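You operate a simulated robot arm through the tools that you are given. There is no shell and no other tool.

You run a simulated robot arm. Do the job below in one go: nothing can be reset, and whatever is moved stays where it is left.

JOB
Wipe the oily blank with the yellow rag, measure it on the desk gauge and save the reading.
Fine: put the rag back; press save once; leave the blank under the probe; don't press zero; leave the limit dial as it is. What is to be rubbed or washed off counts as gone when no trace of it is left.

It is judged by the outcome, as a careful person would: the job done as asked, and still so three seconds after it is handed in. It fails if anything else is knocked over, pushed out of place, dropped, spilled or broken.

ROBOT AND FRAMES
A 7-joint arm with a two-finger parallel gripper, fixed in place. Base frame: the origin is at the foot of the arm, x ahead of it, y to its left, z up; the work surface is at about z = 760. Lengths are in mm, angles in degrees, forces in N, time in s.
With the tool pointing down near the work surface it reaches from about 240 to 700 mm from the base axis. Its first joint turns from -166.0 to 166.0 degrees. Payload 1.57 kg.
Tool frame: the origin (TCP) lies between the finger pads and is the grasp point; the fingertips stand 30 mm ahead of it; z points along the fingers, y is the line along which they close. Largest opening 80 mm; finger width 17, thickness 12; the body of the gripper, 40 by 82 mm, starts 80 mm behind the TCP.
Orientation is that of the tool frame in the base frame, as a unit quaternion [x, y, z, w]. With the fingers straight down and closing along the base's y, the tool's x points along the base's -x, its y along +y and its z along -z.

CONTROLS
- The arm moves only by the tool apply_moves. Its argument "commands" is a list that holds one entry, the list of rows, each a list of 6 numbers: the shift along the tool's x, y, z in mm, then the turn, a rotation vector about the tool's x, y, z in degrees. In form: [[[tx, ty, tz, ax, ay, az], ...]]. A call has 1 to 20 rows; each row is the pose to reach, as a shift and turn from the pose commanded when the call began, along the tool's axes at that moment. "hand" is the opening in per cent of the stroke, from 0 (shut) to 100 (fully open), set as the call begins (left out, the last holds). Rows are played at 5 a second. More than 50 mm and 8.6 degrees between two rows, or a gripper value outside its range, and nothing of the call is played. Where a pose cannot be reached the arm comes as near as it can. A force on the tool above 60 N (or 10 N above the force at the start of the call, whichever is more), or a blocked arm, ends the call early, and 0.2 s more pass. The fingers move at their own pace (about 72 mm/s each) and stop on an object; they squeeze with about 25 N. The grip force told is the motor's: it shows also when the fingers shut on nothing. Time passes only in rows, and 0.2 s behind the last, so rows that repeat a pose let the fingers close. It gives the time, the measured TCP pose, the force on the tool (base axes), the opening and the grip force at its end, in the units of the frame above (readings bear some noise), with the torque about the TCP (base axes, N m) and any sound that the robot's microphone picked up.
- Cameras (640 x 400 px; columns grow to the right, rows downward): "scene" is fixed at [211.8, 499.5, 1423.1]; the picture's right is [-0.58, -0.81, 0.00], its down [-0.64, 0.46, -0.61] and it looks along [0.50, -0.36, -0.79] (base axes); focal length 330 px, centre (320, 200). "wrist" rides on the gripper at [72, -7, -122] in the tool frame; the picture's right is [0.09, 1.00, 0.00], its down [-0.84, 0.08, -0.54] and it looks along [-0.54, 0.05, 0.84] (tool axes); focal length 238 px, centre (320, 200). There is no depth. A picture from a camera that has moved, and an enlarged one, comes with that camera's place and axes in the base frame and with its lens. The place of the scene camera against the robot may be out by one fixed shift of up to 25 mm in any direction.
- grab_frame(camera): a new picture of that camera. It takes no simulated time.
- slide_trunk(by): slides the trunk up (or, below 0, down) by that many mm; the arm rides with it, the base frame stays. It gives what a move gives, with no picture.
- inspect(camera, box): a new picture of the part [left, top, right, bottom] of that camera's present view, enlarged. It takes no simulated time.
- job_done(): hands the job in; it is judged then, once.

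Nothing tells you positions but the pictures and the camera data. Unless the task says otherwise, let go and move clear before handing in.

The tools are called after "Request:" as name(argument=value, ...) on one line, values as JSON. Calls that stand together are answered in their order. apply_moves: Moves the arm, as the interface text tells. Its arguments: {"type":"object","properties":{"commands":{"type":"array","items":{"type":"array","items":{"type":"array","items":{"type":"number"}}}},"hand":{"type":"number"}},"required":["commands"]} The other tools are called the same way: slide_trunk (by) slides the trunk up or down; grab_frame (camera) takes a picture; inspect (camera, box) takes an enlarged picture of a part of a camera's view; job_done () hands the job in.

At the start:

```text
clock: 0.0
ee_pos: [317.8, 360.7, 1168.0]
orientation: [0.001, 1.0, 0.0, -0.001]
contact_force: [0.2, -0.4, -1.1]
ft_torque: [-0.01, -0.01, 0.01]
gripper_width: 80.1
grip_force: 0.0
trunk travel left (down, up): [-375.0, 105.0]
```

scene: 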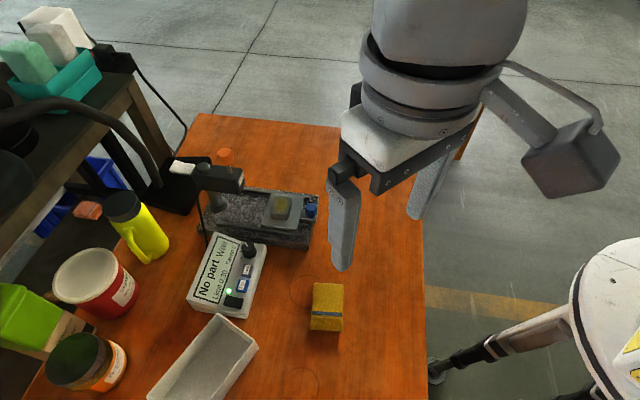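
wrist: 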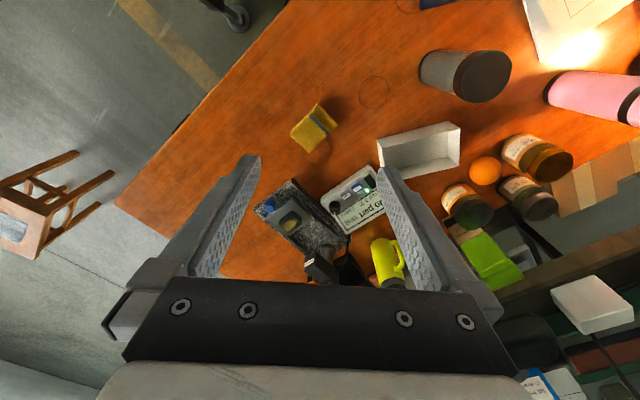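

I see a desk with a gauge stand, a display box, a yellow folded rag, a white tray and some jars. I'll look closer at the scene before moving.

Request:
inspect(camera="scene", box=[160, 130, 360, 255])

Request:
inspect(camera="scene", box=[140, 230, 360, 368])

Request:
inspect(camera="wrist", box=[240, 80, 480, 290])

```text
3.20 times, centred on (260, 192) of scene
camera zoom: at [211.8, 499.5, 1423.1], right [-0.58, -0.81, 0.0], down [-0.64, 0.46, -0.61], along [0.5, -0.36, -0.79], focal length 1056 px, centre (512, 224)
```

zoom: 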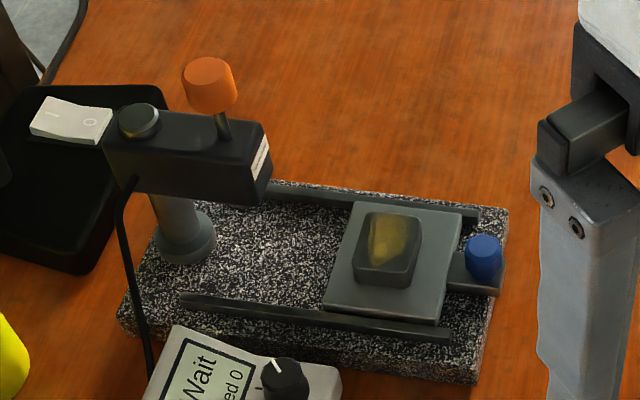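

```text
2.90 times, centred on (250, 299) of scene
camera zoom: at [211.8, 499.5, 1423.1], right [-0.58, -0.81, 0.0], down [-0.64, 0.46, -0.61], along [0.5, -0.36, -0.79], focal length 957 px, centre (523, -87)
```

zoom: 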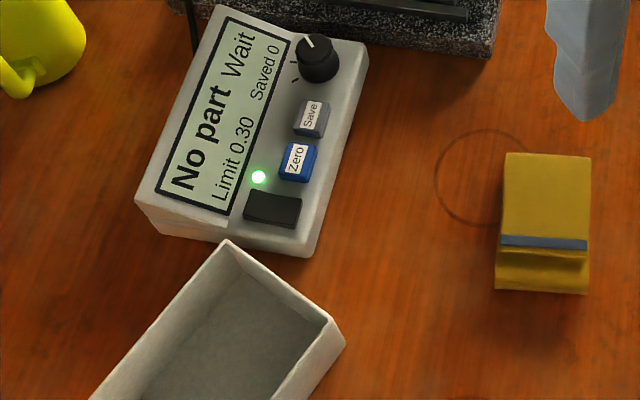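

```text
1.90 times, centred on (360, 185) of wrist
camera zoom: at [245.6, 354.6, 1289.3], right [-0.09, 1.0, 0.0], down [0.84, 0.08, 0.54], along [0.54, 0.05, -0.84], focal length 454 px, centre (244, 229)
```

zoom: 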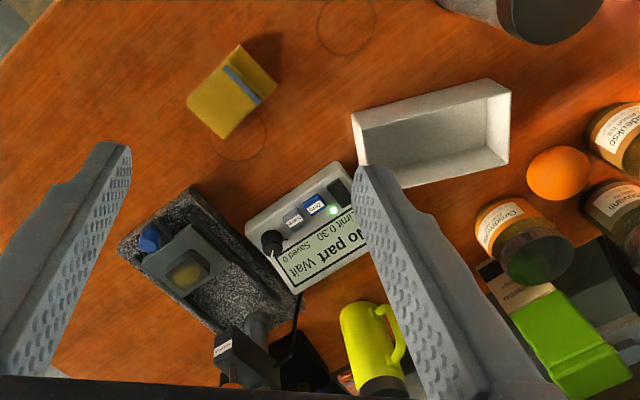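

The rag is at about (391, 353), the blank on the gauge's carriage at about (634, 310), and the Save button near (538, 443). I'll bring the wrist camera over for a closer look at the gauge.

Request:
apply_moves(commands=[[[-22, -5, 20, 0, 0, 0], [-44, -10, 40, 0, 0, 0], [-66, -15, 60, 0, 0, 0], [-88, -20, 80, 0, 0, 0], [-110, -25, 100, 0, 0, 0], [-132, -30, 118, 0, 0, 0], [-132, -30, 118, 0, 0, 0]]])

Request:
grab_frame(camera="wrist")

Request:
grab_frame(camera="scene")

```text
clock: 1.6
ee_pos: [450.9, 329.9, 1048.0]
orientation: [0.0, 1.0, 0.0, 0.0]
contact_force: [-0.4, -0.2, -0.2]
ft_torque: [-0.01, 0.04, 0.02]
gripper_width: 80.0
grip_force: 0.2
trunk travel left (down, up): [-375.0, 105.0]
```

```text
taken
camera wrist: at [377.8, 324.3, 1171.0], right [-0.09, 1.0, 0.0], down [0.84, 0.08, 0.54], along [0.54, 0.05, -0.84], focal length 238 px, centre (320, 200)
```

wrist: 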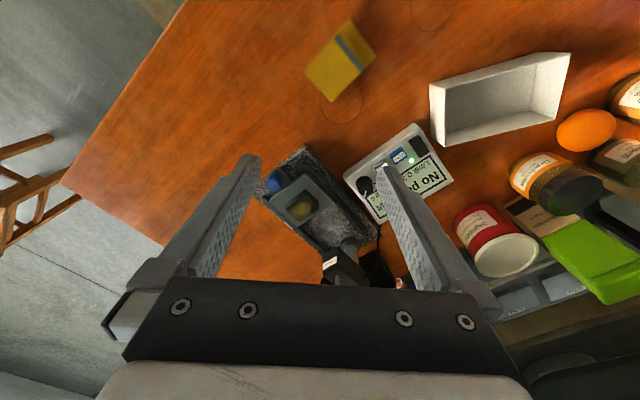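

```text
taken
```

scene: 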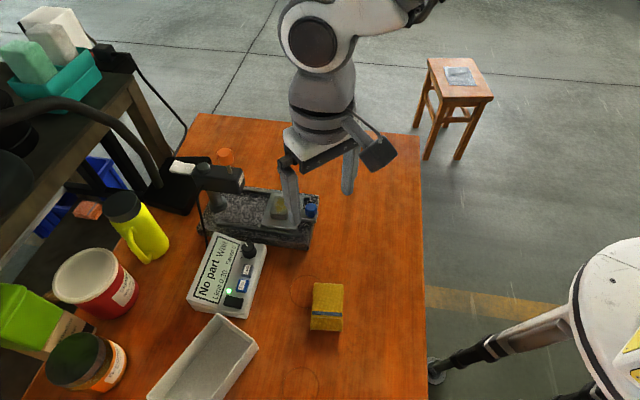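

Request:
inspect(camera="wrist", box=[240, 130, 400, 290])

Request:
inspect(camera="wrist", box=[290, 10, 400, 120])

Request:
inspect(camera="wrist", box=[330, 100, 470, 240])

```text
2.50 times, centred on (320, 210) of wrist
camera zoom: at [377.8, 324.3, 1171.0], right [-0.09, 1.0, 0.0], down [0.84, 0.08, 0.54], along [0.54, 0.05, -0.84], focal length 596 px, centre (320, 175)
```

zoom: 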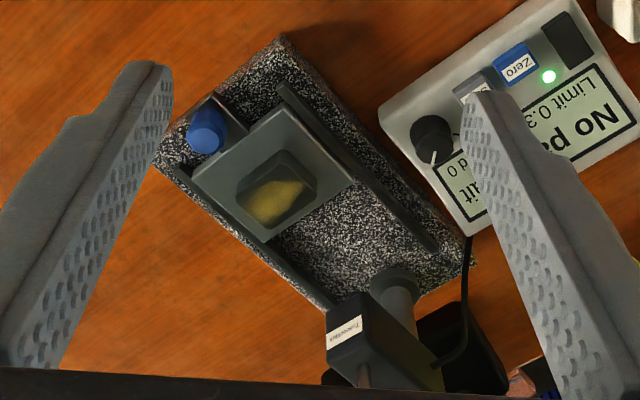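

```text
3.64 times, centred on (345, 65) of wrist
camera zoom: at [377.8, 324.3, 1171.0], right [-0.09, 1.0, 0.0], down [0.84, 0.08, 0.54], along [0.54, 0.05, -0.84], focal length 867 px, centre (229, 691)
```

zoom: 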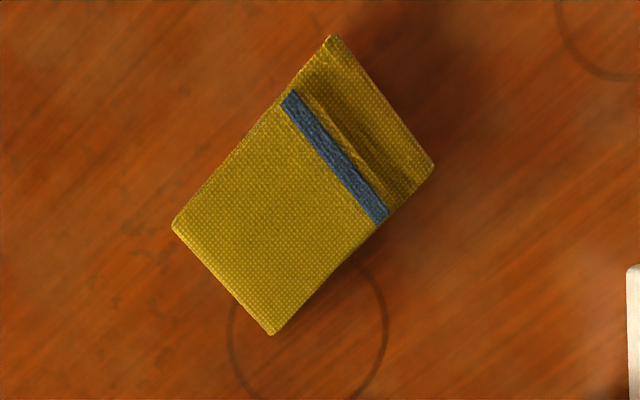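

```text
2.86 times, centred on (400, 170) of wrist
camera zoom: at [377.8, 324.3, 1171.0], right [-0.09, 1.0, 0.0], down [0.84, 0.08, 0.54], along [0.54, 0.05, -0.84], focal length 681 px, centre (91, 286)
```

zoom: 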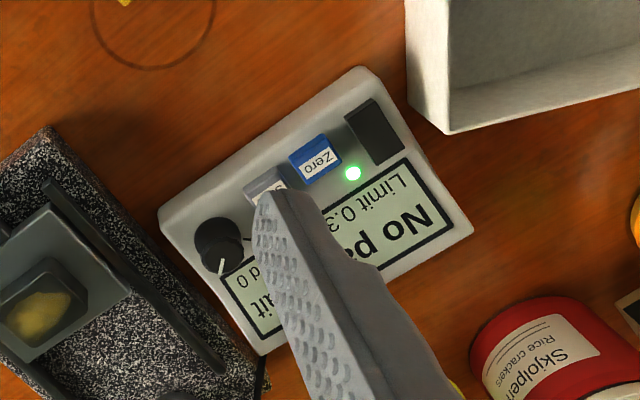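

Request:
inspect(camera="scene", box=[170, 140, 260, 230])

Request:
inspect(camera="scene", box=[185, 230, 275, 320])

Request:
inspect(camera="scene", box=[280, 260, 370, 350])

```text
4.44 times, centred on (215, 185) of scene
camera zoom: at [211.8, 499.5, 1423.1], right [-0.58, -0.81, 0.0], down [-0.64, 0.46, -0.61], along [0.5, -0.36, -0.79], focal length 1467 px, centre (787, 267)
```

zoom: 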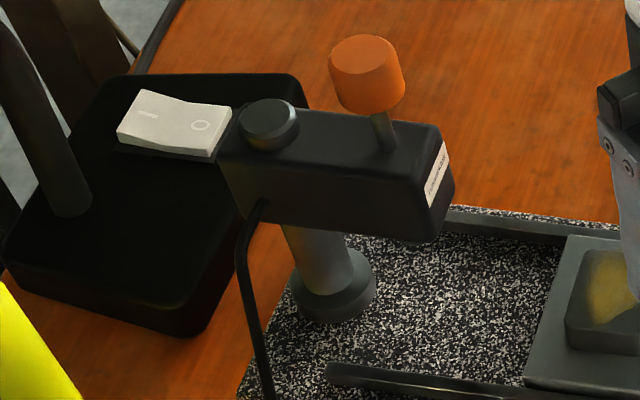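

```text
4.44 times, centred on (230, 275) of scene
camera zoom: at [211.8, 499.5, 1423.1], right [-0.58, -0.81, 0.0], down [-0.64, 0.46, -0.61], along [0.5, -0.36, -0.79], focal length 1467 px, centre (720, -133)
```

zoom: 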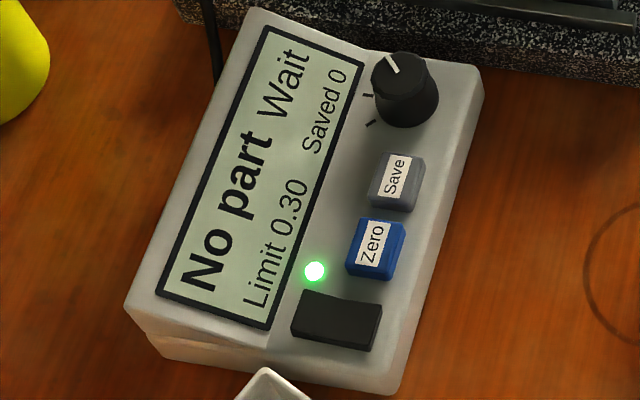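

```text
4.44 times, centred on (325, 305) of scene
camera zoom: at [211.8, 499.5, 1423.1], right [-0.58, -0.81, 0.0], down [-0.64, 0.46, -0.61], along [0.5, -0.36, -0.79], focal length 1467 px, centre (298, -267)
```

zoom: 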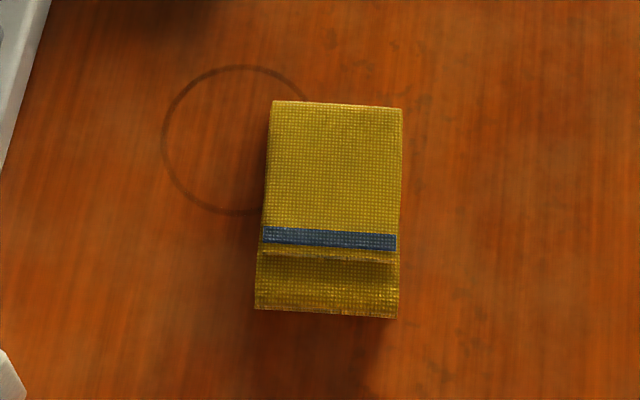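

The gauge shows "No part / Wait" and "Saved 0". I'll now go above the rag, turning the hand so the fingers close across its short side, and look at it close up.

Request:
apply_moves(commands=[[[9, 4, 25, 0, 0, 6.5], [18, 8, 50, 0, 0, 13], [27, 12, 75, 0, 0, 19.5], [37, 16, 100, 0, 0, 26], [46, 20, 125, 0, 0, 32.5], [55, 24, 148, 0, 0, 39], [55, 24, 148, 0, 0, 39]]], hand=100)

Request:
grab_frame(camera="wrist")

Request:
grab_frame(camera="scene")

```text
clock: 3.2
ee_pos: [395.3, 355.6, 900.6]
orientation: [0.334, 0.943, -0.001, 0.0]
contact_force: [0.0, 0.5, -0.1]
ft_torque: [0.0, -0.01, 0.0]
gripper_width: 80.1
grip_force: 0.0
trunk travel left (down, up): [-375.0, 105.0]
```

```text
taken
camera wrist: at [334.2, 395.9, 1022.9], right [0.56, 0.83, 0.0], down [0.7, -0.47, 0.54], along [0.45, -0.3, -0.84], focal length 238 px, centre (320, 200)
```

wrist: 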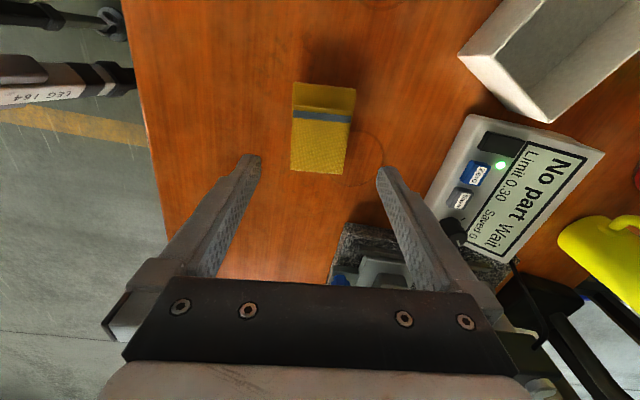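

```text
taken
```

scene: 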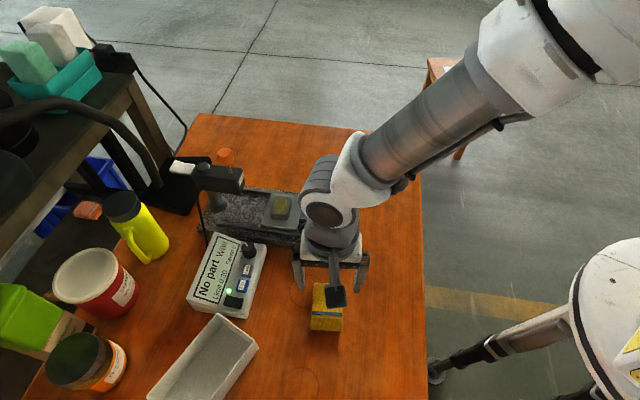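

Request:
inspect(camera="wrist", box=[260, 60, 420, 220])

Request:
inspect(camera="wrist", box=[320, 120, 520, 320])

```text
2.50 times, centred on (340, 140) of wrist
camera zoom: at [334.2, 395.9, 1022.9], right [0.56, 0.83, 0.0], down [0.7, -0.47, 0.54], along [0.45, -0.3, -0.84], focal length 596 px, centre (270, 350)
```

zoom: 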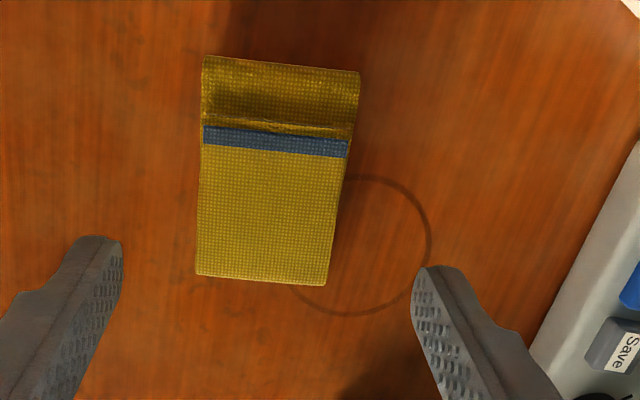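

```text
2.00 times, centred on (420, 220) of wrist
camera zoom: at [334.2, 395.9, 1022.9], right [0.56, 0.83, 0.0], down [0.7, -0.47, 0.54], along [0.45, -0.3, -0.84], focal length 477 px, centre (120, 160)
```

zoom: 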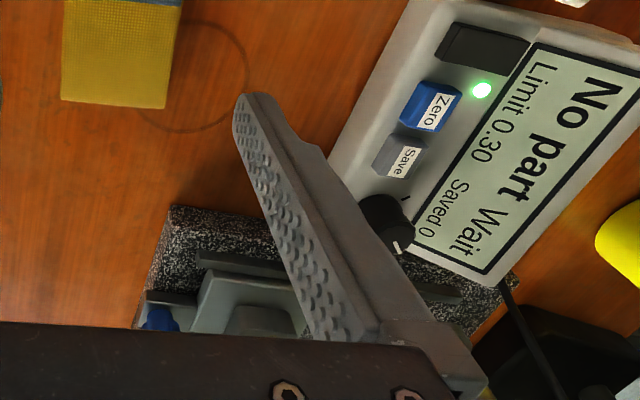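

The rag measures about 60 × 86 mm, is centred near (398, 354) and lines up with the hand. I'll go down to just above it and check the finger clearances.

Request:
apply_moves(commands=[[[-1, 0, 20, 0, 0, 0], [-2, 0, 40, 0, 0, 0], [-3, 0, 60, 0, 0, 0], [-3, 0, 75, 0, 0, 0], [-3, 0, 75, 0, 0, 0]]], hand=100)

Request:
grab_frame(camera="wrist")

Request:
inspect(camera="scene", box=[260, 230, 400, 350])

```text
clock: 4.4
ee_pos: [395.9, 353.4, 825.9]
orientation: [0.334, 0.943, 0.0, 0.0]
contact_force: [-0.3, 0.3, 0.1]
ft_torque: [0.0, 0.02, 0.01]
gripper_width: 79.8
grip_force: 0.0
trunk travel left (down, up): [-375.0, 105.0]
```

```text
taken
camera wrist: at [336.8, 393.5, 948.1], right [0.55, 0.83, 0.0], down [0.7, -0.47, 0.54], along [0.45, -0.3, -0.84], focal length 238 px, centre (320, 200)
```

wrist: 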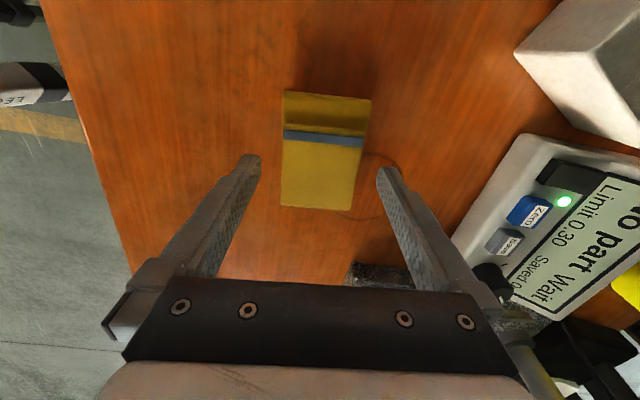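

```text
3.33 times, centred on (330, 290) of scene
camera zoom: at [211.8, 499.5, 1423.1], right [-0.58, -0.81, 0.0], down [-0.64, 0.46, -0.61], along [0.5, -0.36, -0.79], focal length 1100 px, centre (287, -100)
```

zoom: 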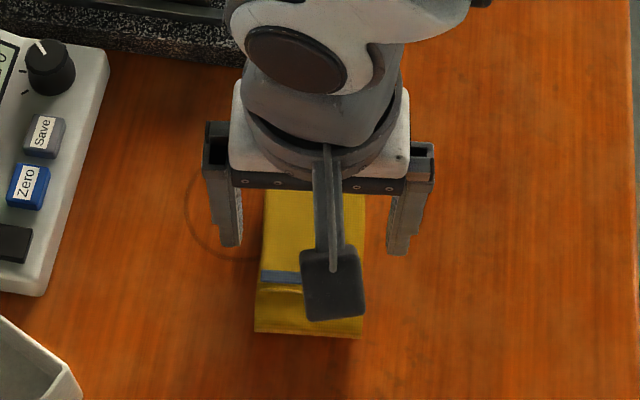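

Request:
apply_moves(commands=[[[0, 0, 14, 0, 0, 0], [0, 0, 28, 0, 0, 0], [0, 0, 28, 0, 0, 0]]], hand=100)

Request:
grab_frame(camera="wrist")

Request:
inspect(camera="wrist", box=[230, 90, 410, 270])

```text
clock: 5.2
ee_pos: [397.3, 354.0, 798.5]
orientation: [0.334, 0.943, 0.0, 0.0]
contact_force: [0.1, 0.6, -0.3]
ft_torque: [-0.02, 0.03, 0.01]
gripper_width: 80.1
grip_force: 0.2
trunk travel left (down, up): [-375.0, 105.0]
```

```text
taken
camera wrist: at [336.6, 393.6, 920.1], right [0.56, 0.83, 0.0], down [0.7, -0.47, 0.54], along [0.45, -0.3, -0.84], focal length 238 px, centre (320, 200)
```

wrist: 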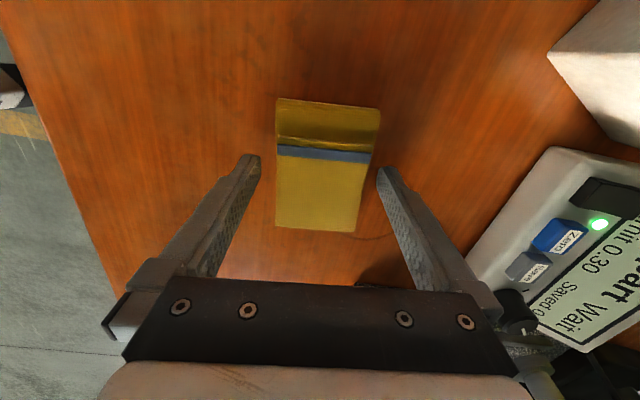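

```text
2.22 times, centred on (320, 180) of wrist
camera zoom: at [336.6, 393.6, 920.1], right [0.56, 0.83, 0.0], down [0.7, -0.47, 0.54], along [0.45, -0.3, -0.84], focal length 530 px, centre (320, 244)
```

zoom: 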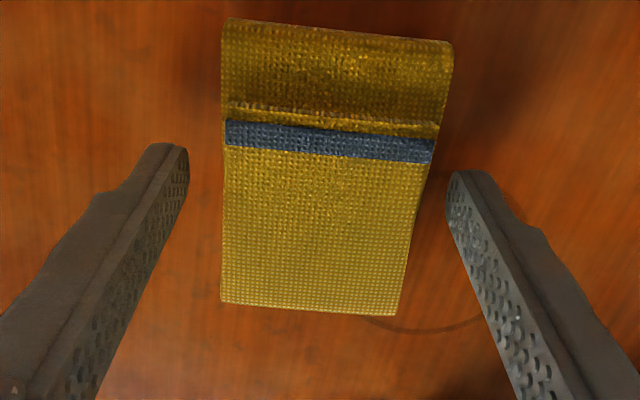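

The rag is about 20 mm thick and sits between the fingers. I'll lower a little more and grip it, leaving its underside proud of the fingertips.

Request:
apply_moves(commands=[[[-1, 0, 2.5, 0, 0, 0], [-1, 0, 2.5, 0, 0, 0]]], hand=100)

Request:
apply_moves(commands=[[[0, 0, 0, 0, 0, 0], [0, 0, 0, 0, 0, 0], [0, 0, 0, 0, 0, 0], [0, 0, 0, 0, 0, 0]]], hand=0)

Request:
grab_frame(camera="wrist")

```text
clock: 5.8
ee_pos: [398.2, 352.0, 794.4]
orientation: [0.334, 0.943, 0.0, 0.0]
contact_force: [-1.1, 0.1, 0.2]
ft_torque: [0.01, 0.01, 0.02]
gripper_width: 80.3
grip_force: 0.0
trunk travel left (down, up): [-375.0, 105.0]
```

```text
clock: 6.8
ee_pos: [399.1, 353.4, 794.3]
orientation: [0.334, 0.942, 0.0, 0.0]
contact_force: [0.7, 0.0, 1.1]
ft_torque: [0.04, -0.04, 0.01]
gripper_width: 59.1
grip_force: 25.0
trunk travel left (down, up): [-375.0, 105.0]
```

```text
taken
camera wrist: at [337.4, 392.9, 917.7], right [0.56, 0.83, 0.0], down [0.7, -0.47, 0.54], along [0.45, -0.3, -0.84], focal length 238 px, centre (320, 200)
```

wrist: 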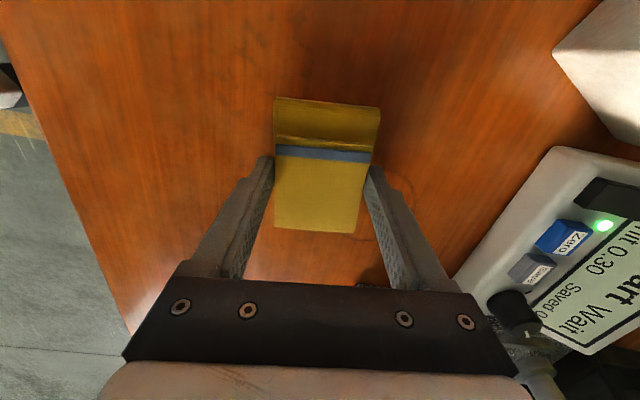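

Request:
inspect(camera="scene", box=[250, 180, 330, 230])

Request:
inspect(camera="scene", box=[190, 130, 330, 260])

```text
8.00 times, centred on (290, 205) of scene
camera zoom: at [211.8, 499.5, 1423.1], right [-0.58, -0.81, 0.0], down [-0.64, 0.46, -0.61], along [0.5, -0.36, -0.79], focal length 2641 px, centre (560, 160)
```

zoom: 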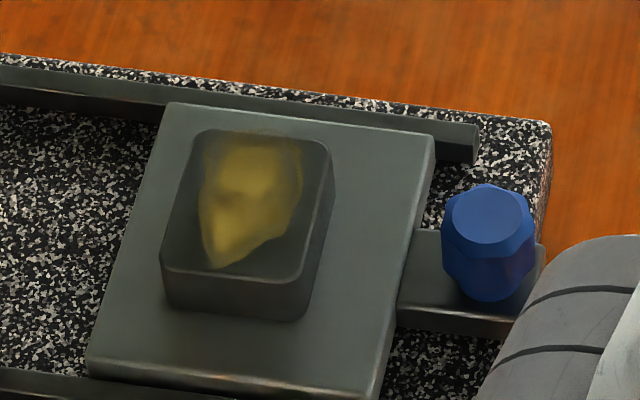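

```text
3.08 times, centred on (260, 195) of scene
camera zoom: at [211.8, 499.5, 1423.1], right [-0.58, -0.81, 0.0], down [-0.64, 0.46, -0.61], along [0.5, -0.36, -0.79], focal length 1016 px, centre (505, 215)
```

zoom: 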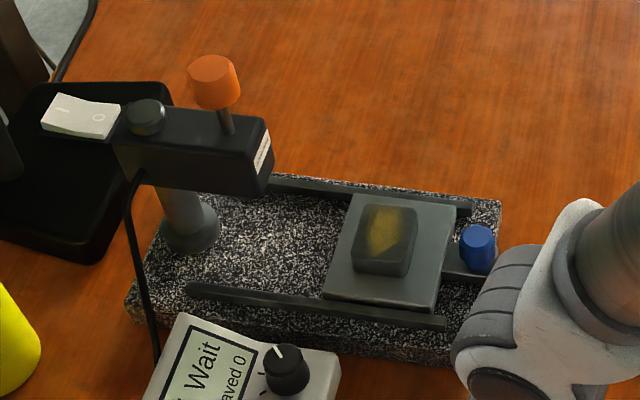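

The rag is gripped at 59 mm. I'll lift it and check the hold.

Request:
apply_moves(commands=[[[0, 0, -10, 0, 0, 0], [0, 0, -35, 0, 0, 0], [0, 0, -65, 0, 0, 0], [0, 0, -95, 0, 0, 0], [0, 0, -125, 0, 0, 0], [0, 0, -125, 0, 0, 0]]], hand=0)

Request:
grab_frame(camera="wrist")

Request:
grab_frame(camera="scene")

```text
clock: 8.2
ee_pos: [398.7, 352.5, 921.8]
orientation: [0.334, 0.943, 0.0, 0.0]
contact_force: [-0.3, 1.3, -0.9]
ft_torque: [0.0, 0.01, 0.02]
gripper_width: 59.0
grip_force: 24.8
trunk travel left (down, up): [-375.0, 105.0]
```

```text
taken
camera wrist: at [338.0, 393.2, 1043.5], right [0.56, 0.83, 0.0], down [0.7, -0.47, 0.54], along [0.45, -0.3, -0.84], focal length 238 px, centre (320, 200)
```

wrist: 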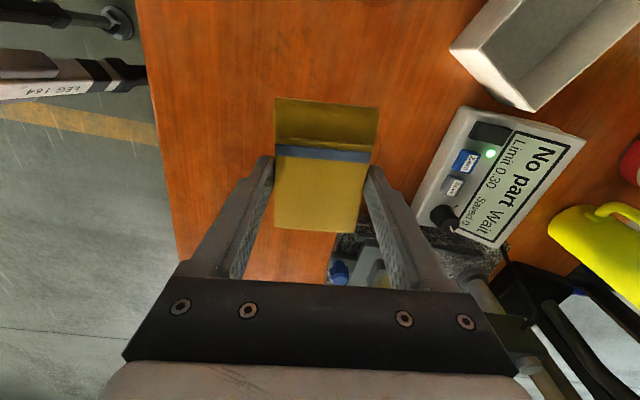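

```text
taken
```

scene: 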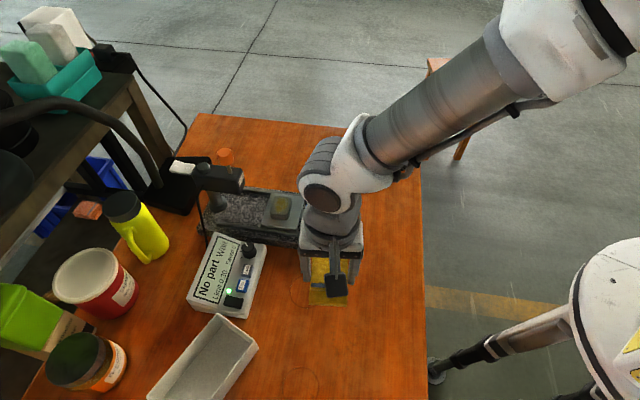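

Rag is held firmly. Next I carry it at a safe height to above the blank.

Request:
apply_moves(commands=[[[-33.5, 19, 0, 0, 0, 0], [-67, 38, 0, 0, 0, 0], [-100.5, 57, 0, 0, 0, 0], [-134, 76, 0, 0, 0, 0], [-167.5, 95, 0, 0, 0, 0], [-201, 114, 0, 0, 0, 0], [-201, 114, 0, 0, 0, 0]]], hand=0)

Request:
grab_frame(camera="wrist")

Request:
grab_frame(camera="scene")

```text
clock: 9.8
ee_pos: [626.7, 314.2, 919.8]
orientation: [0.333, 0.943, -0.001, 0.0]
contact_force: [0.3, -0.3, -0.7]
ft_torque: [-0.04, 0.01, 0.02]
gripper_width: 58.9
grip_force: 24.7
trunk travel left (down, up): [-375.0, 105.0]
```

```text
taken
camera wrist: at [566.0, 354.3, 1042.2], right [0.56, 0.83, 0.0], down [0.7, -0.47, 0.54], along [0.45, -0.3, -0.84], focal length 238 px, centre (320, 200)
```

wrist: 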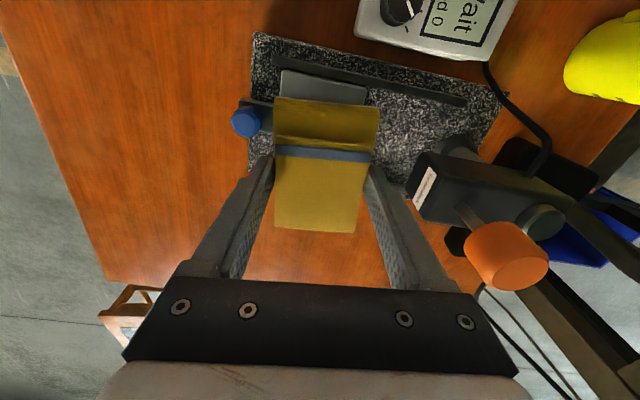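

```text
taken
```

scene: 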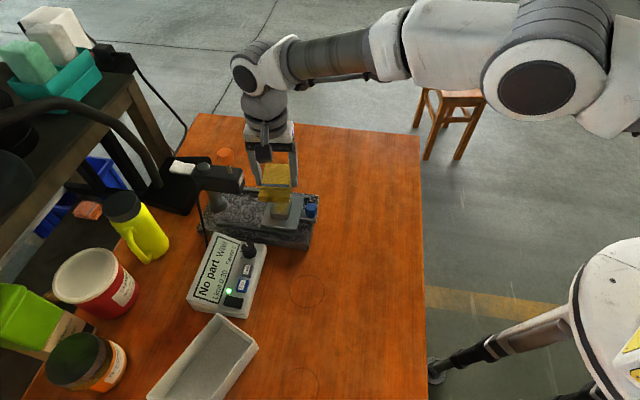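

The rag is above the blank. I'll lower it most of the way and look again.

Request:
apply_moves(commands=[[[0, 0, 15, 0, 0, 0], [0, 0, 30, 0, 0, 0], [0, 0, 42, 0, 0, 0], [0, 0, 42, 0, 0, 0]]], hand=0)

Request:
grab_frame(camera="wrist")

Request:
inspect(camera="scene", box=[200, 130, 340, 250])

```text
clock: 10.8
ee_pos: [626.9, 315.7, 878.5]
orientation: [0.334, 0.943, 0.001, 0.0]
contact_force: [0.2, 0.3, 0.5]
ft_torque: [-0.01, 0.02, -0.04]
gripper_width: 59.2
grip_force: 24.8
trunk travel left (down, up): [-375.0, 105.0]
```

```text
taken
camera wrist: at [566.0, 355.3, 1000.5], right [0.56, 0.83, 0.0], down [0.7, -0.47, 0.54], along [0.45, -0.3, -0.84], focal length 238 px, centre (320, 200)
```

wrist: 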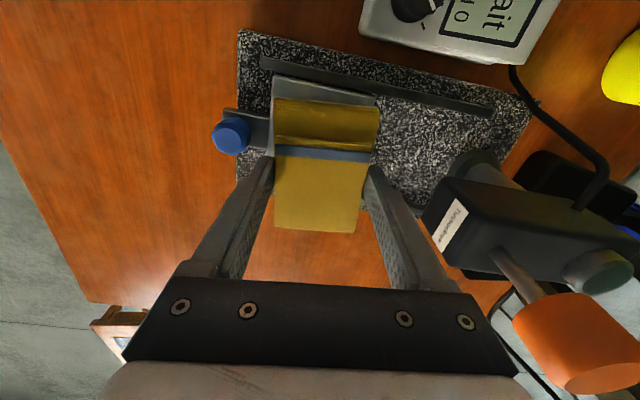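

```text
3.33 times, centred on (270, 190) of scene
camera zoom: at [211.8, 499.5, 1423.1], right [-0.58, -0.81, 0.0], down [-0.64, 0.46, -0.61], along [0.5, -0.36, -0.79], focal length 1100 px, centre (487, 233)
```

zoom: 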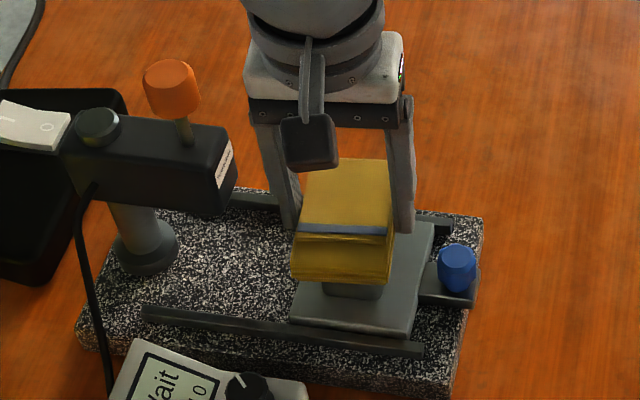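

Request:
apply_moves(commands=[[[0, 0, 4, 0, 0, 0], [0, 0, 8, 0, 0, 0], [0, 0, 8, 0, 0, 0]]], hand=0)

Request:
apply_moves(commands=[[[0, 0, 2, 0, 0, 0], [0, 0, 4, 0, 0, 0], [0, 0, 4, 0, 0, 0]]], hand=0)

Request:
inspect(camera="scene", box=[240, 160, 340, 240])

```text
clock: 11.6
ee_pos: [626.5, 314.7, 870.7]
orientation: [0.334, 0.943, 0.001, 0.0]
contact_force: [0.3, -1.2, -0.2]
ft_torque: [-0.01, 0.0, 0.04]
gripper_width: 58.9
grip_force: 24.9
trunk travel left (down, up): [-375.0, 105.0]
```

```text
clock: 12.4
ee_pos: [626.7, 313.6, 867.3]
orientation: [0.334, 0.943, 0.001, 0.0]
contact_force: [0.2, 0.2, -0.8]
ft_torque: [-0.01, -0.01, -0.01]
gripper_width: 58.7
grip_force: 25.2
trunk travel left (down, up): [-375.0, 105.0]
```

```text
5.00 times, centred on (290, 200) of scene
camera zoom: at [211.8, 499.5, 1423.1], right [-0.58, -0.81, 0.0], down [-0.64, 0.46, -0.61], along [0.5, -0.36, -0.79], focal length 1651 px, centre (470, 200)
```

zoom: 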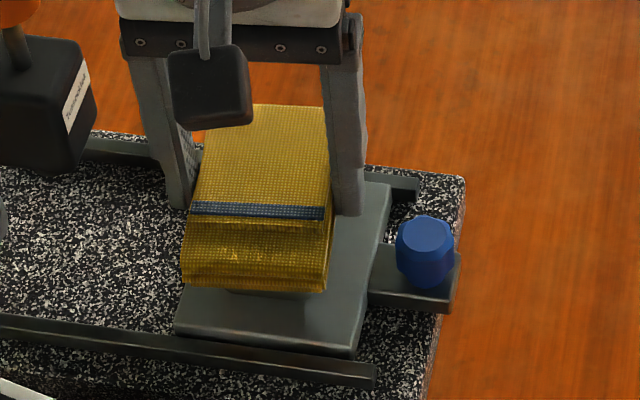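

Request:
apply_moves(commands=[[[0, 0, 2, 0, 0, 0], [0, 0, 4, 0, 0, 0], [0, 0, 4, 0, 0, 0]]], hand=0)

Request:
apply_moves(commands=[[[0, 0, 1, 0, 0, 0], [0, 0, 2, 0, 0, 0], [0, 0, 2, 0, 0, 0]]], hand=0)

```text
clock: 13.2
ee_pos: [626.7, 315.7, 862.6]
orientation: [0.333, 0.943, 0.0, 0.001]
contact_force: [0.9, -0.9, -0.2]
ft_torque: [-0.04, 0.0, 0.0]
gripper_width: 59.0
grip_force: 25.1
trunk travel left (down, up): [-375.0, 105.0]
```

```text
clock: 14.0
ee_pos: [627.0, 314.2, 860.6]
orientation: [0.334, 0.943, 0.0, -0.001]
contact_force: [0.9, 0.0, -0.7]
ft_torque: [0.01, 0.0, 0.0]
gripper_width: 58.9
grip_force: 25.0
trunk travel left (down, up): [-375.0, 105.0]
```

Request:
apply_moves(commands=[[[0, 0, 1, 0, 0, 0], [0, 0, 2, 0, 0, 0], [0, 0, 2, 0, 0, 0]]], hand=0)

Request:
inspect(camera="scene", box=[240, 160, 340, 240])

```text
clock: 14.8
ee_pos: [627.1, 314.0, 859.6]
orientation: [0.334, 0.942, 0.001, 0.0]
contact_force: [-1.2, -0.3, 5.4]
ft_torque: [-0.05, 0.1, 0.01]
gripper_width: 58.9
grip_force: 25.4
trunk travel left (down, up): [-375.0, 105.0]
```

```text
5.00 times, centred on (290, 200) of scene
camera zoom: at [211.8, 499.5, 1423.1], right [-0.58, -0.81, 0.0], down [-0.64, 0.46, -0.61], along [0.5, -0.36, -0.79], focal length 1651 px, centre (470, 200)
```

zoom: 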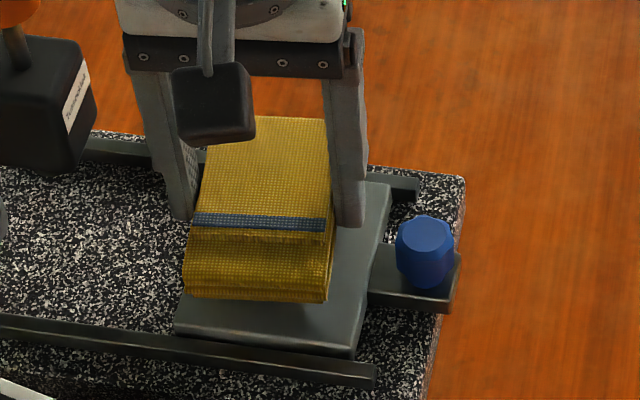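

Contact is made at about 5 N, so the blank's top is at about z = 824. I'll wipe with gentle strokes across the rails so the carriage doesn't slide.

Request:
apply_moves(commands=[[[4, 0, 0, 0, 0, 0], [8, 0, 0, 0, 0, 0], [12, 0, 0, 0, 0, 0], [8, 0, 0, 0, 0, 0], [4, 0, 0, 0, 0, 0], [0, 0, 0, 0, 0, 0], [-4, 0, 0, 0, 0, 0], [-8, 0, 0, 0, 0, 0], [-12, 0, 0, 0, 0, 0], [-8, 0, 0, 0, 0, 0], [-4, 0, 0, 0, 0, 0], [0, 0, 0, 0, 0, 0]]], hand=0)

Request:
inspect(camera="scene", box=[240, 160, 340, 240])

```text
clock: 17.4
ee_pos: [626.1, 314.7, 859.3]
orientation: [0.335, 0.942, 0.0, 0.001]
contact_force: [2.5, -4.2, 9.4]
ft_torque: [-0.11, -0.04, 0.02]
gripper_width: 59.0
grip_force: 25.2
trunk travel left (down, up): [-375.0, 105.0]
```

```text
5.00 times, centred on (290, 200) of scene
camera zoom: at [211.8, 499.5, 1423.1], right [-0.58, -0.81, 0.0], down [-0.64, 0.46, -0.61], along [0.5, -0.36, -0.79], focal length 1651 px, centre (470, 200)
```

zoom: 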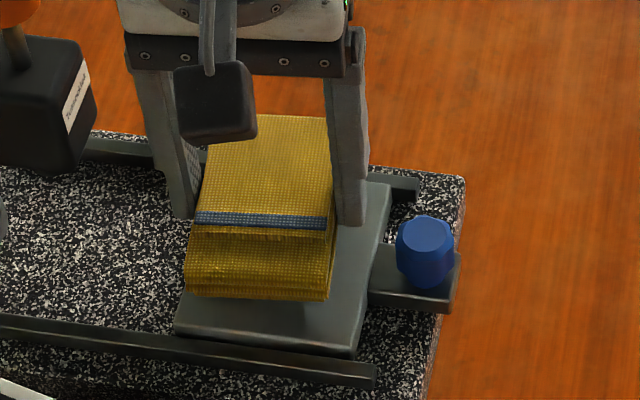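

Request:
apply_moves(commands=[[[6, 0, 0, 0, 0, 0], [12, 0, 0, 0, 0, 0], [18, 0, 0, 0, 0, 0], [12, 0, 0, 0, 0, 0], [6, 0, 0, 0, 0, 0], [0, 0, 0, 0, 0, 0], [-6, 0, 0, 0, 0, 0], [-12, 0, 0, 0, 0, 0], [-18, 0, 0, 0, 0, 0], [-12, 0, 0, 0, 0, 0], [-6, 0, 0, 0, 0, 0], [0, 3, 0, 0, 0, 0], [6, 3, 0, 0, 0, 0], [12, 3, 0, 0, 0, 0], [6, 3, 0, 0, 0, 0], [0, 0, 0, 0, 0, 0], [-6, -3, 0, 0, 0, 0], [-12, -3, 0, 0, 0, 0], [-6, -3, 0, 0, 0, 0], [0, 0, 0, 0, 0, 0]]], hand=0)

Request:
apply_moves(commands=[[[0, 0, -10, 0, 0, 0], [0, 0, -30, 0, 0, 0], [0, 0, -55, 0, 0, 0], [20, -15, -80, 0, 0, 0], [50, -40, -90, 0, 0, 0], [80, -65, -90, 0, 0, 0], [80, -65, -90, 0, 0, 0]]], hand=0)

Request:
inspect(camera="scene", box=[240, 160, 340, 240])

Request:
grab_frame(camera="wrist")

```text
clock: 21.6
ee_pos: [626.3, 313.6, 859.4]
orientation: [0.334, 0.943, 0.0, 0.001]
contact_force: [1.3, -2.8, 5.7]
ft_torque: [-0.05, -0.06, -0.02]
gripper_width: 58.8
grip_force: 24.8
trunk travel left (down, up): [-375.0, 105.0]
```

```text
clock: 23.2
ee_pos: [522.3, 314.4, 947.9]
orientation: [0.334, 0.943, 0.001, 0.0]
contact_force: [0.7, -0.2, -0.5]
ft_torque: [-0.01, -0.02, -0.01]
gripper_width: 59.1
grip_force: 25.3
trunk travel left (down, up): [-375.0, 105.0]
```

```text
5.00 times, centred on (290, 200) of scene
camera zoom: at [211.8, 499.5, 1423.1], right [-0.58, -0.81, 0.0], down [-0.64, 0.46, -0.61], along [0.5, -0.36, -0.79], focal length 1651 px, centre (470, 200)
```

zoom: 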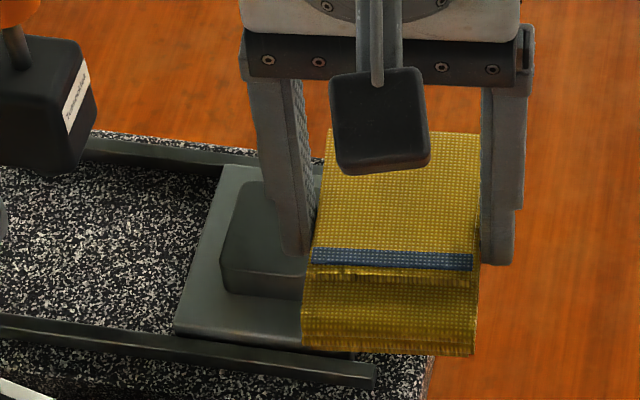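

```text
taken
camera wrist: at [462.0, 353.9, 1070.0], right [0.56, 0.83, 0.0], down [0.7, -0.47, 0.54], along [0.45, -0.3, -0.84], focal length 238 px, centre (320, 200)
```

wrist: 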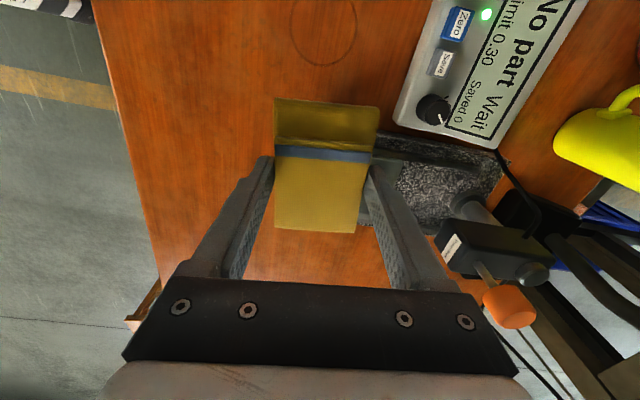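

The visible part of the blank looks clean. I'll move further aside, holding the rag, to see all of it.

Request:
apply_moves(commands=[[[27, -10, 0, 0, 0, 0], [54, -20, 0, 0, 0, 0], [80, -31, 0, 0, 0, 0], [80, -31, 0, 0, 0, 0]]], hand=0)

Request:
inspect(camera="scene", box=[250, 180, 330, 230])

Request:
grab_frame(camera="wrist")

```text
clock: 24.2
ee_pos: [441.5, 340.4, 947.8]
orientation: [0.334, 0.942, 0.0, 0.0]
contact_force: [-0.2, -0.7, -0.3]
ft_torque: [0.03, 0.0, 0.0]
gripper_width: 58.9
grip_force: 25.3
trunk travel left (down, up): [-375.0, 105.0]
```

```text
8.00 times, centred on (290, 205) of scene
camera zoom: at [211.8, 499.5, 1423.1], right [-0.58, -0.81, 0.0], down [-0.64, 0.46, -0.61], along [0.5, -0.36, -0.79], focal length 2641 px, centre (560, 160)
```

zoom: 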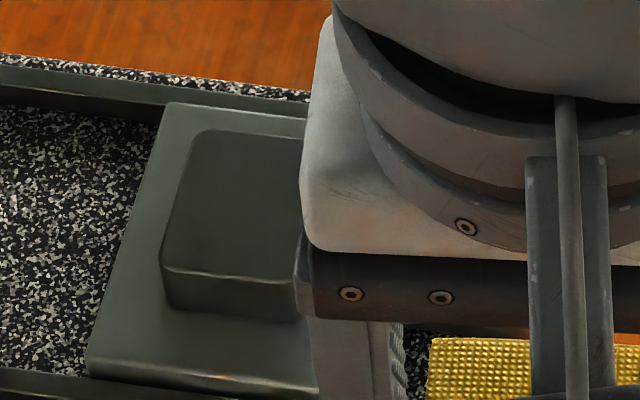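

```text
taken
camera wrist: at [380.8, 381.2, 1070.0], right [0.56, 0.83, 0.0], down [0.7, -0.47, 0.54], along [0.45, -0.3, -0.84], focal length 238 px, centre (320, 200)
```

wrist: 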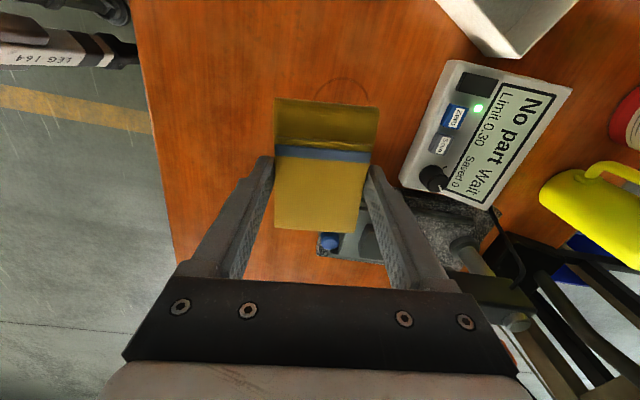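

Request:
apply_moves(commands=[[[20, -9, 0, 0, 0, 0], [41, -18, 0, 0, 0, 0], [41, -18, 0, 0, 0, 0]]], hand=0)

Request:
inspect(camera="scene", box=[250, 180, 330, 230])

Request:
inspect(camera="wrist", box=[260, 80, 400, 250])

```text
clock: 25.0
ee_pos: [398.4, 352.0, 947.7]
orientation: [0.335, 0.942, 0.0, 0.0]
contact_force: [-0.8, -0.1, 0.4]
ft_torque: [0.0, 0.02, 0.01]
gripper_width: 58.7
grip_force: 25.0
trunk travel left (down, up): [-375.0, 105.0]
```

```text
8.00 times, centred on (290, 205) of scene
camera zoom: at [211.8, 499.5, 1423.1], right [-0.58, -0.81, 0.0], down [-0.64, 0.46, -0.61], along [0.5, -0.36, -0.79], focal length 2641 px, centre (560, 160)
```

zoom: 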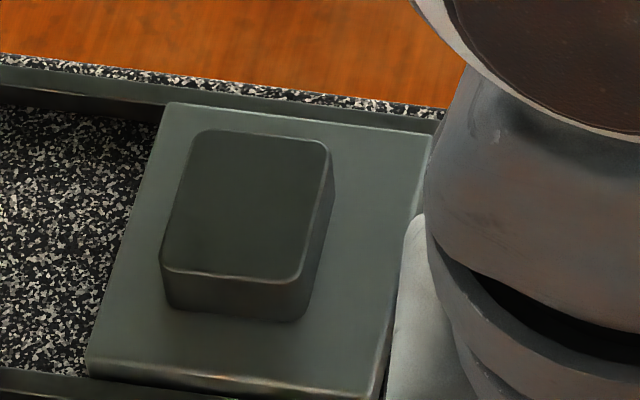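

```text
2.35 times, centred on (330, 165) of wrist
camera zoom: at [337.1, 393.2, 1070.1], right [0.56, 0.83, 0.0], down [0.7, -0.47, 0.54], along [0.45, -0.3, -0.84], focal length 561 px, centre (296, 282)
```

zoom: 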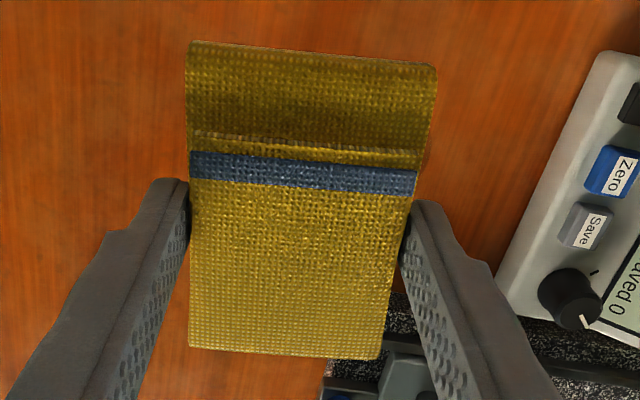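

The blank looks clean and has not moved. To be sure no trace is left, I'll make one more wiping pass along the same path.

Request:
apply_moves(commands=[[[-33.5, 19, 0, 0, 0, 0], [-67, 38, 0, 0, 0, 0], [-100.5, 57, 0, 0, 0, 0], [-134, 76, 0, 0, 0, 0], [-167.5, 95, 0, 0, 0, 0], [-201, 114, 0, 0, 0, 0], [-201, 114, 0, 0, 0, 0]]], hand=0)

Request:
apply_moves(commands=[[[0, 0, 25, 0, 0, 0], [0, 0, 50, 0, 0, 0], [0, 0, 70, 0, 0, 0], [0, 0, 80, 0, 0, 0], [0, 0, 84, 0, 0, 0], [0, 0, 87, 0, 0, 0], [0, 0, 88.5, 0, 0, 0], [0, 0, 89.5, 0, 0, 0], [0, 0, 90, 0, 0, 0], [0, 0, 90, 0, 0, 0]]], hand=0)

```text
clock: 26.6
ee_pos: [626.1, 314.3, 948.1]
orientation: [0.334, 0.942, 0.0, -0.001]
contact_force: [0.3, 0.1, -0.7]
ft_torque: [0.0, -0.01, 0.0]
gripper_width: 58.9
grip_force: 25.0
trunk travel left (down, up): [-375.0, 105.0]
```

```text
clock: 28.8
ee_pos: [625.9, 314.6, 858.7]
orientation: [0.334, 0.942, 0.0, 0.0]
contact_force: [-0.4, -0.8, 4.6]
ft_torque: [-0.06, 0.01, -0.02]
gripper_width: 59.1
grip_force: 25.4
trunk travel left (down, up): [-375.0, 105.0]
```

Request:
apply_moves(commands=[[[6, 0, 0, 0, 0, 0], [12, 0, 0, 0, 0, 0], [18, 0, 0, 0, 0, 0], [12, 0, 0, 0, 0, 0], [6, 0, 0, 0, 0, 0], [0, 0, 0, 0, 0, 0], [-6, 0, 0, 0, 0, 0], [-12, 0, 0, 0, 0, 0], [-18, 0, 0, 0, 0, 0], [-12, 0, 0, 0, 0, 0], [-6, 0, 0, 0, 0, 0], [0, 0, 0, 0, 0, 0], [6, 3, 0, 0, 0, 0], [12, 3, 0, 0, 0, 0], [6, 3, 0, 0, 0, 0], [0, 0, 0, 0, 0, 0], [-6, -3, 0, 0, 0, 0], [-12, -3, 0, 0, 0, 0], [-6, -3, 0, 0, 0, 0], [0, 0, 0, 0, 0, 0]]], hand=0)

Request:
apply_moves(commands=[[[0, 0, -10, 0, 0, 0], [0, 0, -30, 0, 0, 0], [0, 0, -60, 0, 0, 0], [0, 0, -90, 0, 0, 0], [33.5, -19, -90, 0, 0, 0], [67, -38, -90, 0, 0, 0], [100.5, -57, -90, 0, 0, 0], [134, -76, -90, 0, 0, 0], [167.5, -95, -90, 0, 0, 0], [201, -114, -90, 0, 0, 0], [201, -114, -90, 0, 0, 0]]], hand=0)

Request:
inspect(camera="scene", box=[250, 180, 330, 230])

Request:
grab_frame(camera="wrist")

```text
clock: 33.0
ee_pos: [625.2, 314.9, 859.2]
orientation: [0.333, 0.943, 0.0, 0.001]
contact_force: [1.4, -2.5, 5.4]
ft_torque: [-0.1, -0.03, 0.03]
gripper_width: 59.0
grip_force: 25.3
trunk travel left (down, up): [-375.0, 105.0]
```

```text
clock: 35.4
ee_pos: [398.0, 352.0, 948.4]
orientation: [0.334, 0.943, 0.0, -0.001]
contact_force: [-0.1, 0.0, -0.9]
ft_torque: [-0.01, 0.01, 0.0]
gripper_width: 59.0
grip_force: 25.1
trunk travel left (down, up): [-375.0, 105.0]
```

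```text
8.00 times, centred on (290, 205) of scene
camera zoom: at [211.8, 499.5, 1423.1], right [-0.58, -0.81, 0.0], down [-0.64, 0.46, -0.61], along [0.5, -0.36, -0.79], focal length 2641 px, centre (560, 160)
```

zoom: 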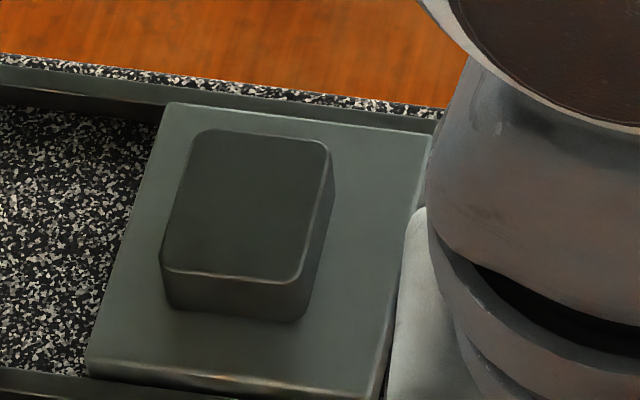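

```text
taken
camera wrist: at [337.7, 392.6, 1070.6], right [0.56, 0.83, 0.0], down [0.7, -0.47, 0.54], along [0.45, -0.3, -0.84], focal length 238 px, centre (320, 200)
```

wrist: 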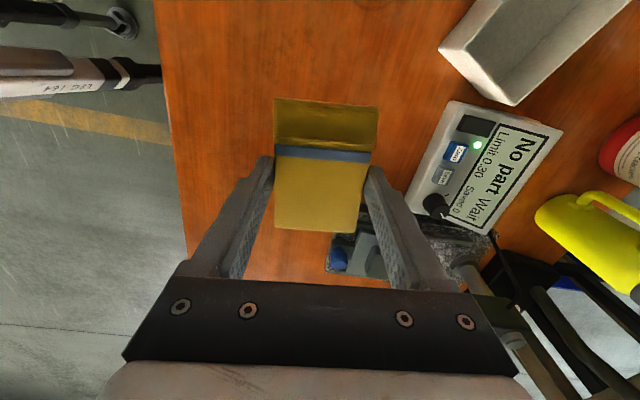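

The blank is clean. Now I'll lower the rag back onto the exact spot it came from.

Request:
apply_moves(commands=[[[0, 0, 35, 0, 0, 0], [0, 0, 70, 0, 0, 0], [0, 0, 105, 0, 0, 0], [0, 0, 130, 0, 0, 0], [0, 0, 142, 0, 0, 0], [0, 0, 147, 0, 0, 0], [0, 0, 149, 0, 0, 0], [0, 0, 149, 0, 0, 0]]], hand=0)

Request:
apply_moves(commands=[[[0, 0, 1, 0, 0, 0], [0, 0, 2, 0, 0, 0], [0, 0, 3, 0, 0, 0], [0, 0, 3, 0, 0, 0]]], hand=0)

```text
clock: 37.2
ee_pos: [398.0, 351.8, 799.0]
orientation: [0.334, 0.943, 0.0, 0.0]
contact_force: [-0.9, 0.1, -0.1]
ft_torque: [0.03, 0.02, 0.03]
gripper_width: 58.9
grip_force: 24.8
trunk travel left (down, up): [-375.0, 105.0]
```

```text
clock: 38.2
ee_pos: [399.7, 352.8, 796.9]
orientation: [0.334, 0.943, 0.0, 0.0]
contact_force: [-0.1, -0.6, -1.1]
ft_torque: [0.02, 0.01, 0.01]
gripper_width: 58.8
grip_force: 25.3
trunk travel left (down, up): [-375.0, 105.0]
```

Request:
apply_moves(commands=[[[0, 0, 0.7, 0, 0, 0], [0, 0, 1.2, 0, 0, 0], [0, 0, 1.2, 0, 0, 0]]], hand=0)

```text
clock: 39.0
ee_pos: [397.3, 352.3, 795.3]
orientation: [0.334, 0.943, 0.0, 0.0]
contact_force: [-0.6, -0.6, -1.1]
ft_torque: [-0.02, 0.02, -0.04]
gripper_width: 58.9
grip_force: 24.9
trunk travel left (down, up): [-375.0, 105.0]
```

Request:
apply_moves(commands=[[[0, 0, 0.6, 0, 0, 0], [0, 0, 1.0, 0, 0, 0], [0, 0, 1.0, 0, 0, 0]]], hand=0)

```text
clock: 39.8
ee_pos: [397.5, 352.9, 795.3]
orientation: [0.334, 0.943, 0.001, 0.0]
contact_force: [-0.4, -0.5, 7.1]
ft_torque: [-0.1, 0.03, -0.01]
gripper_width: 59.0
grip_force: 24.6
trunk travel left (down, up): [-375.0, 105.0]
```

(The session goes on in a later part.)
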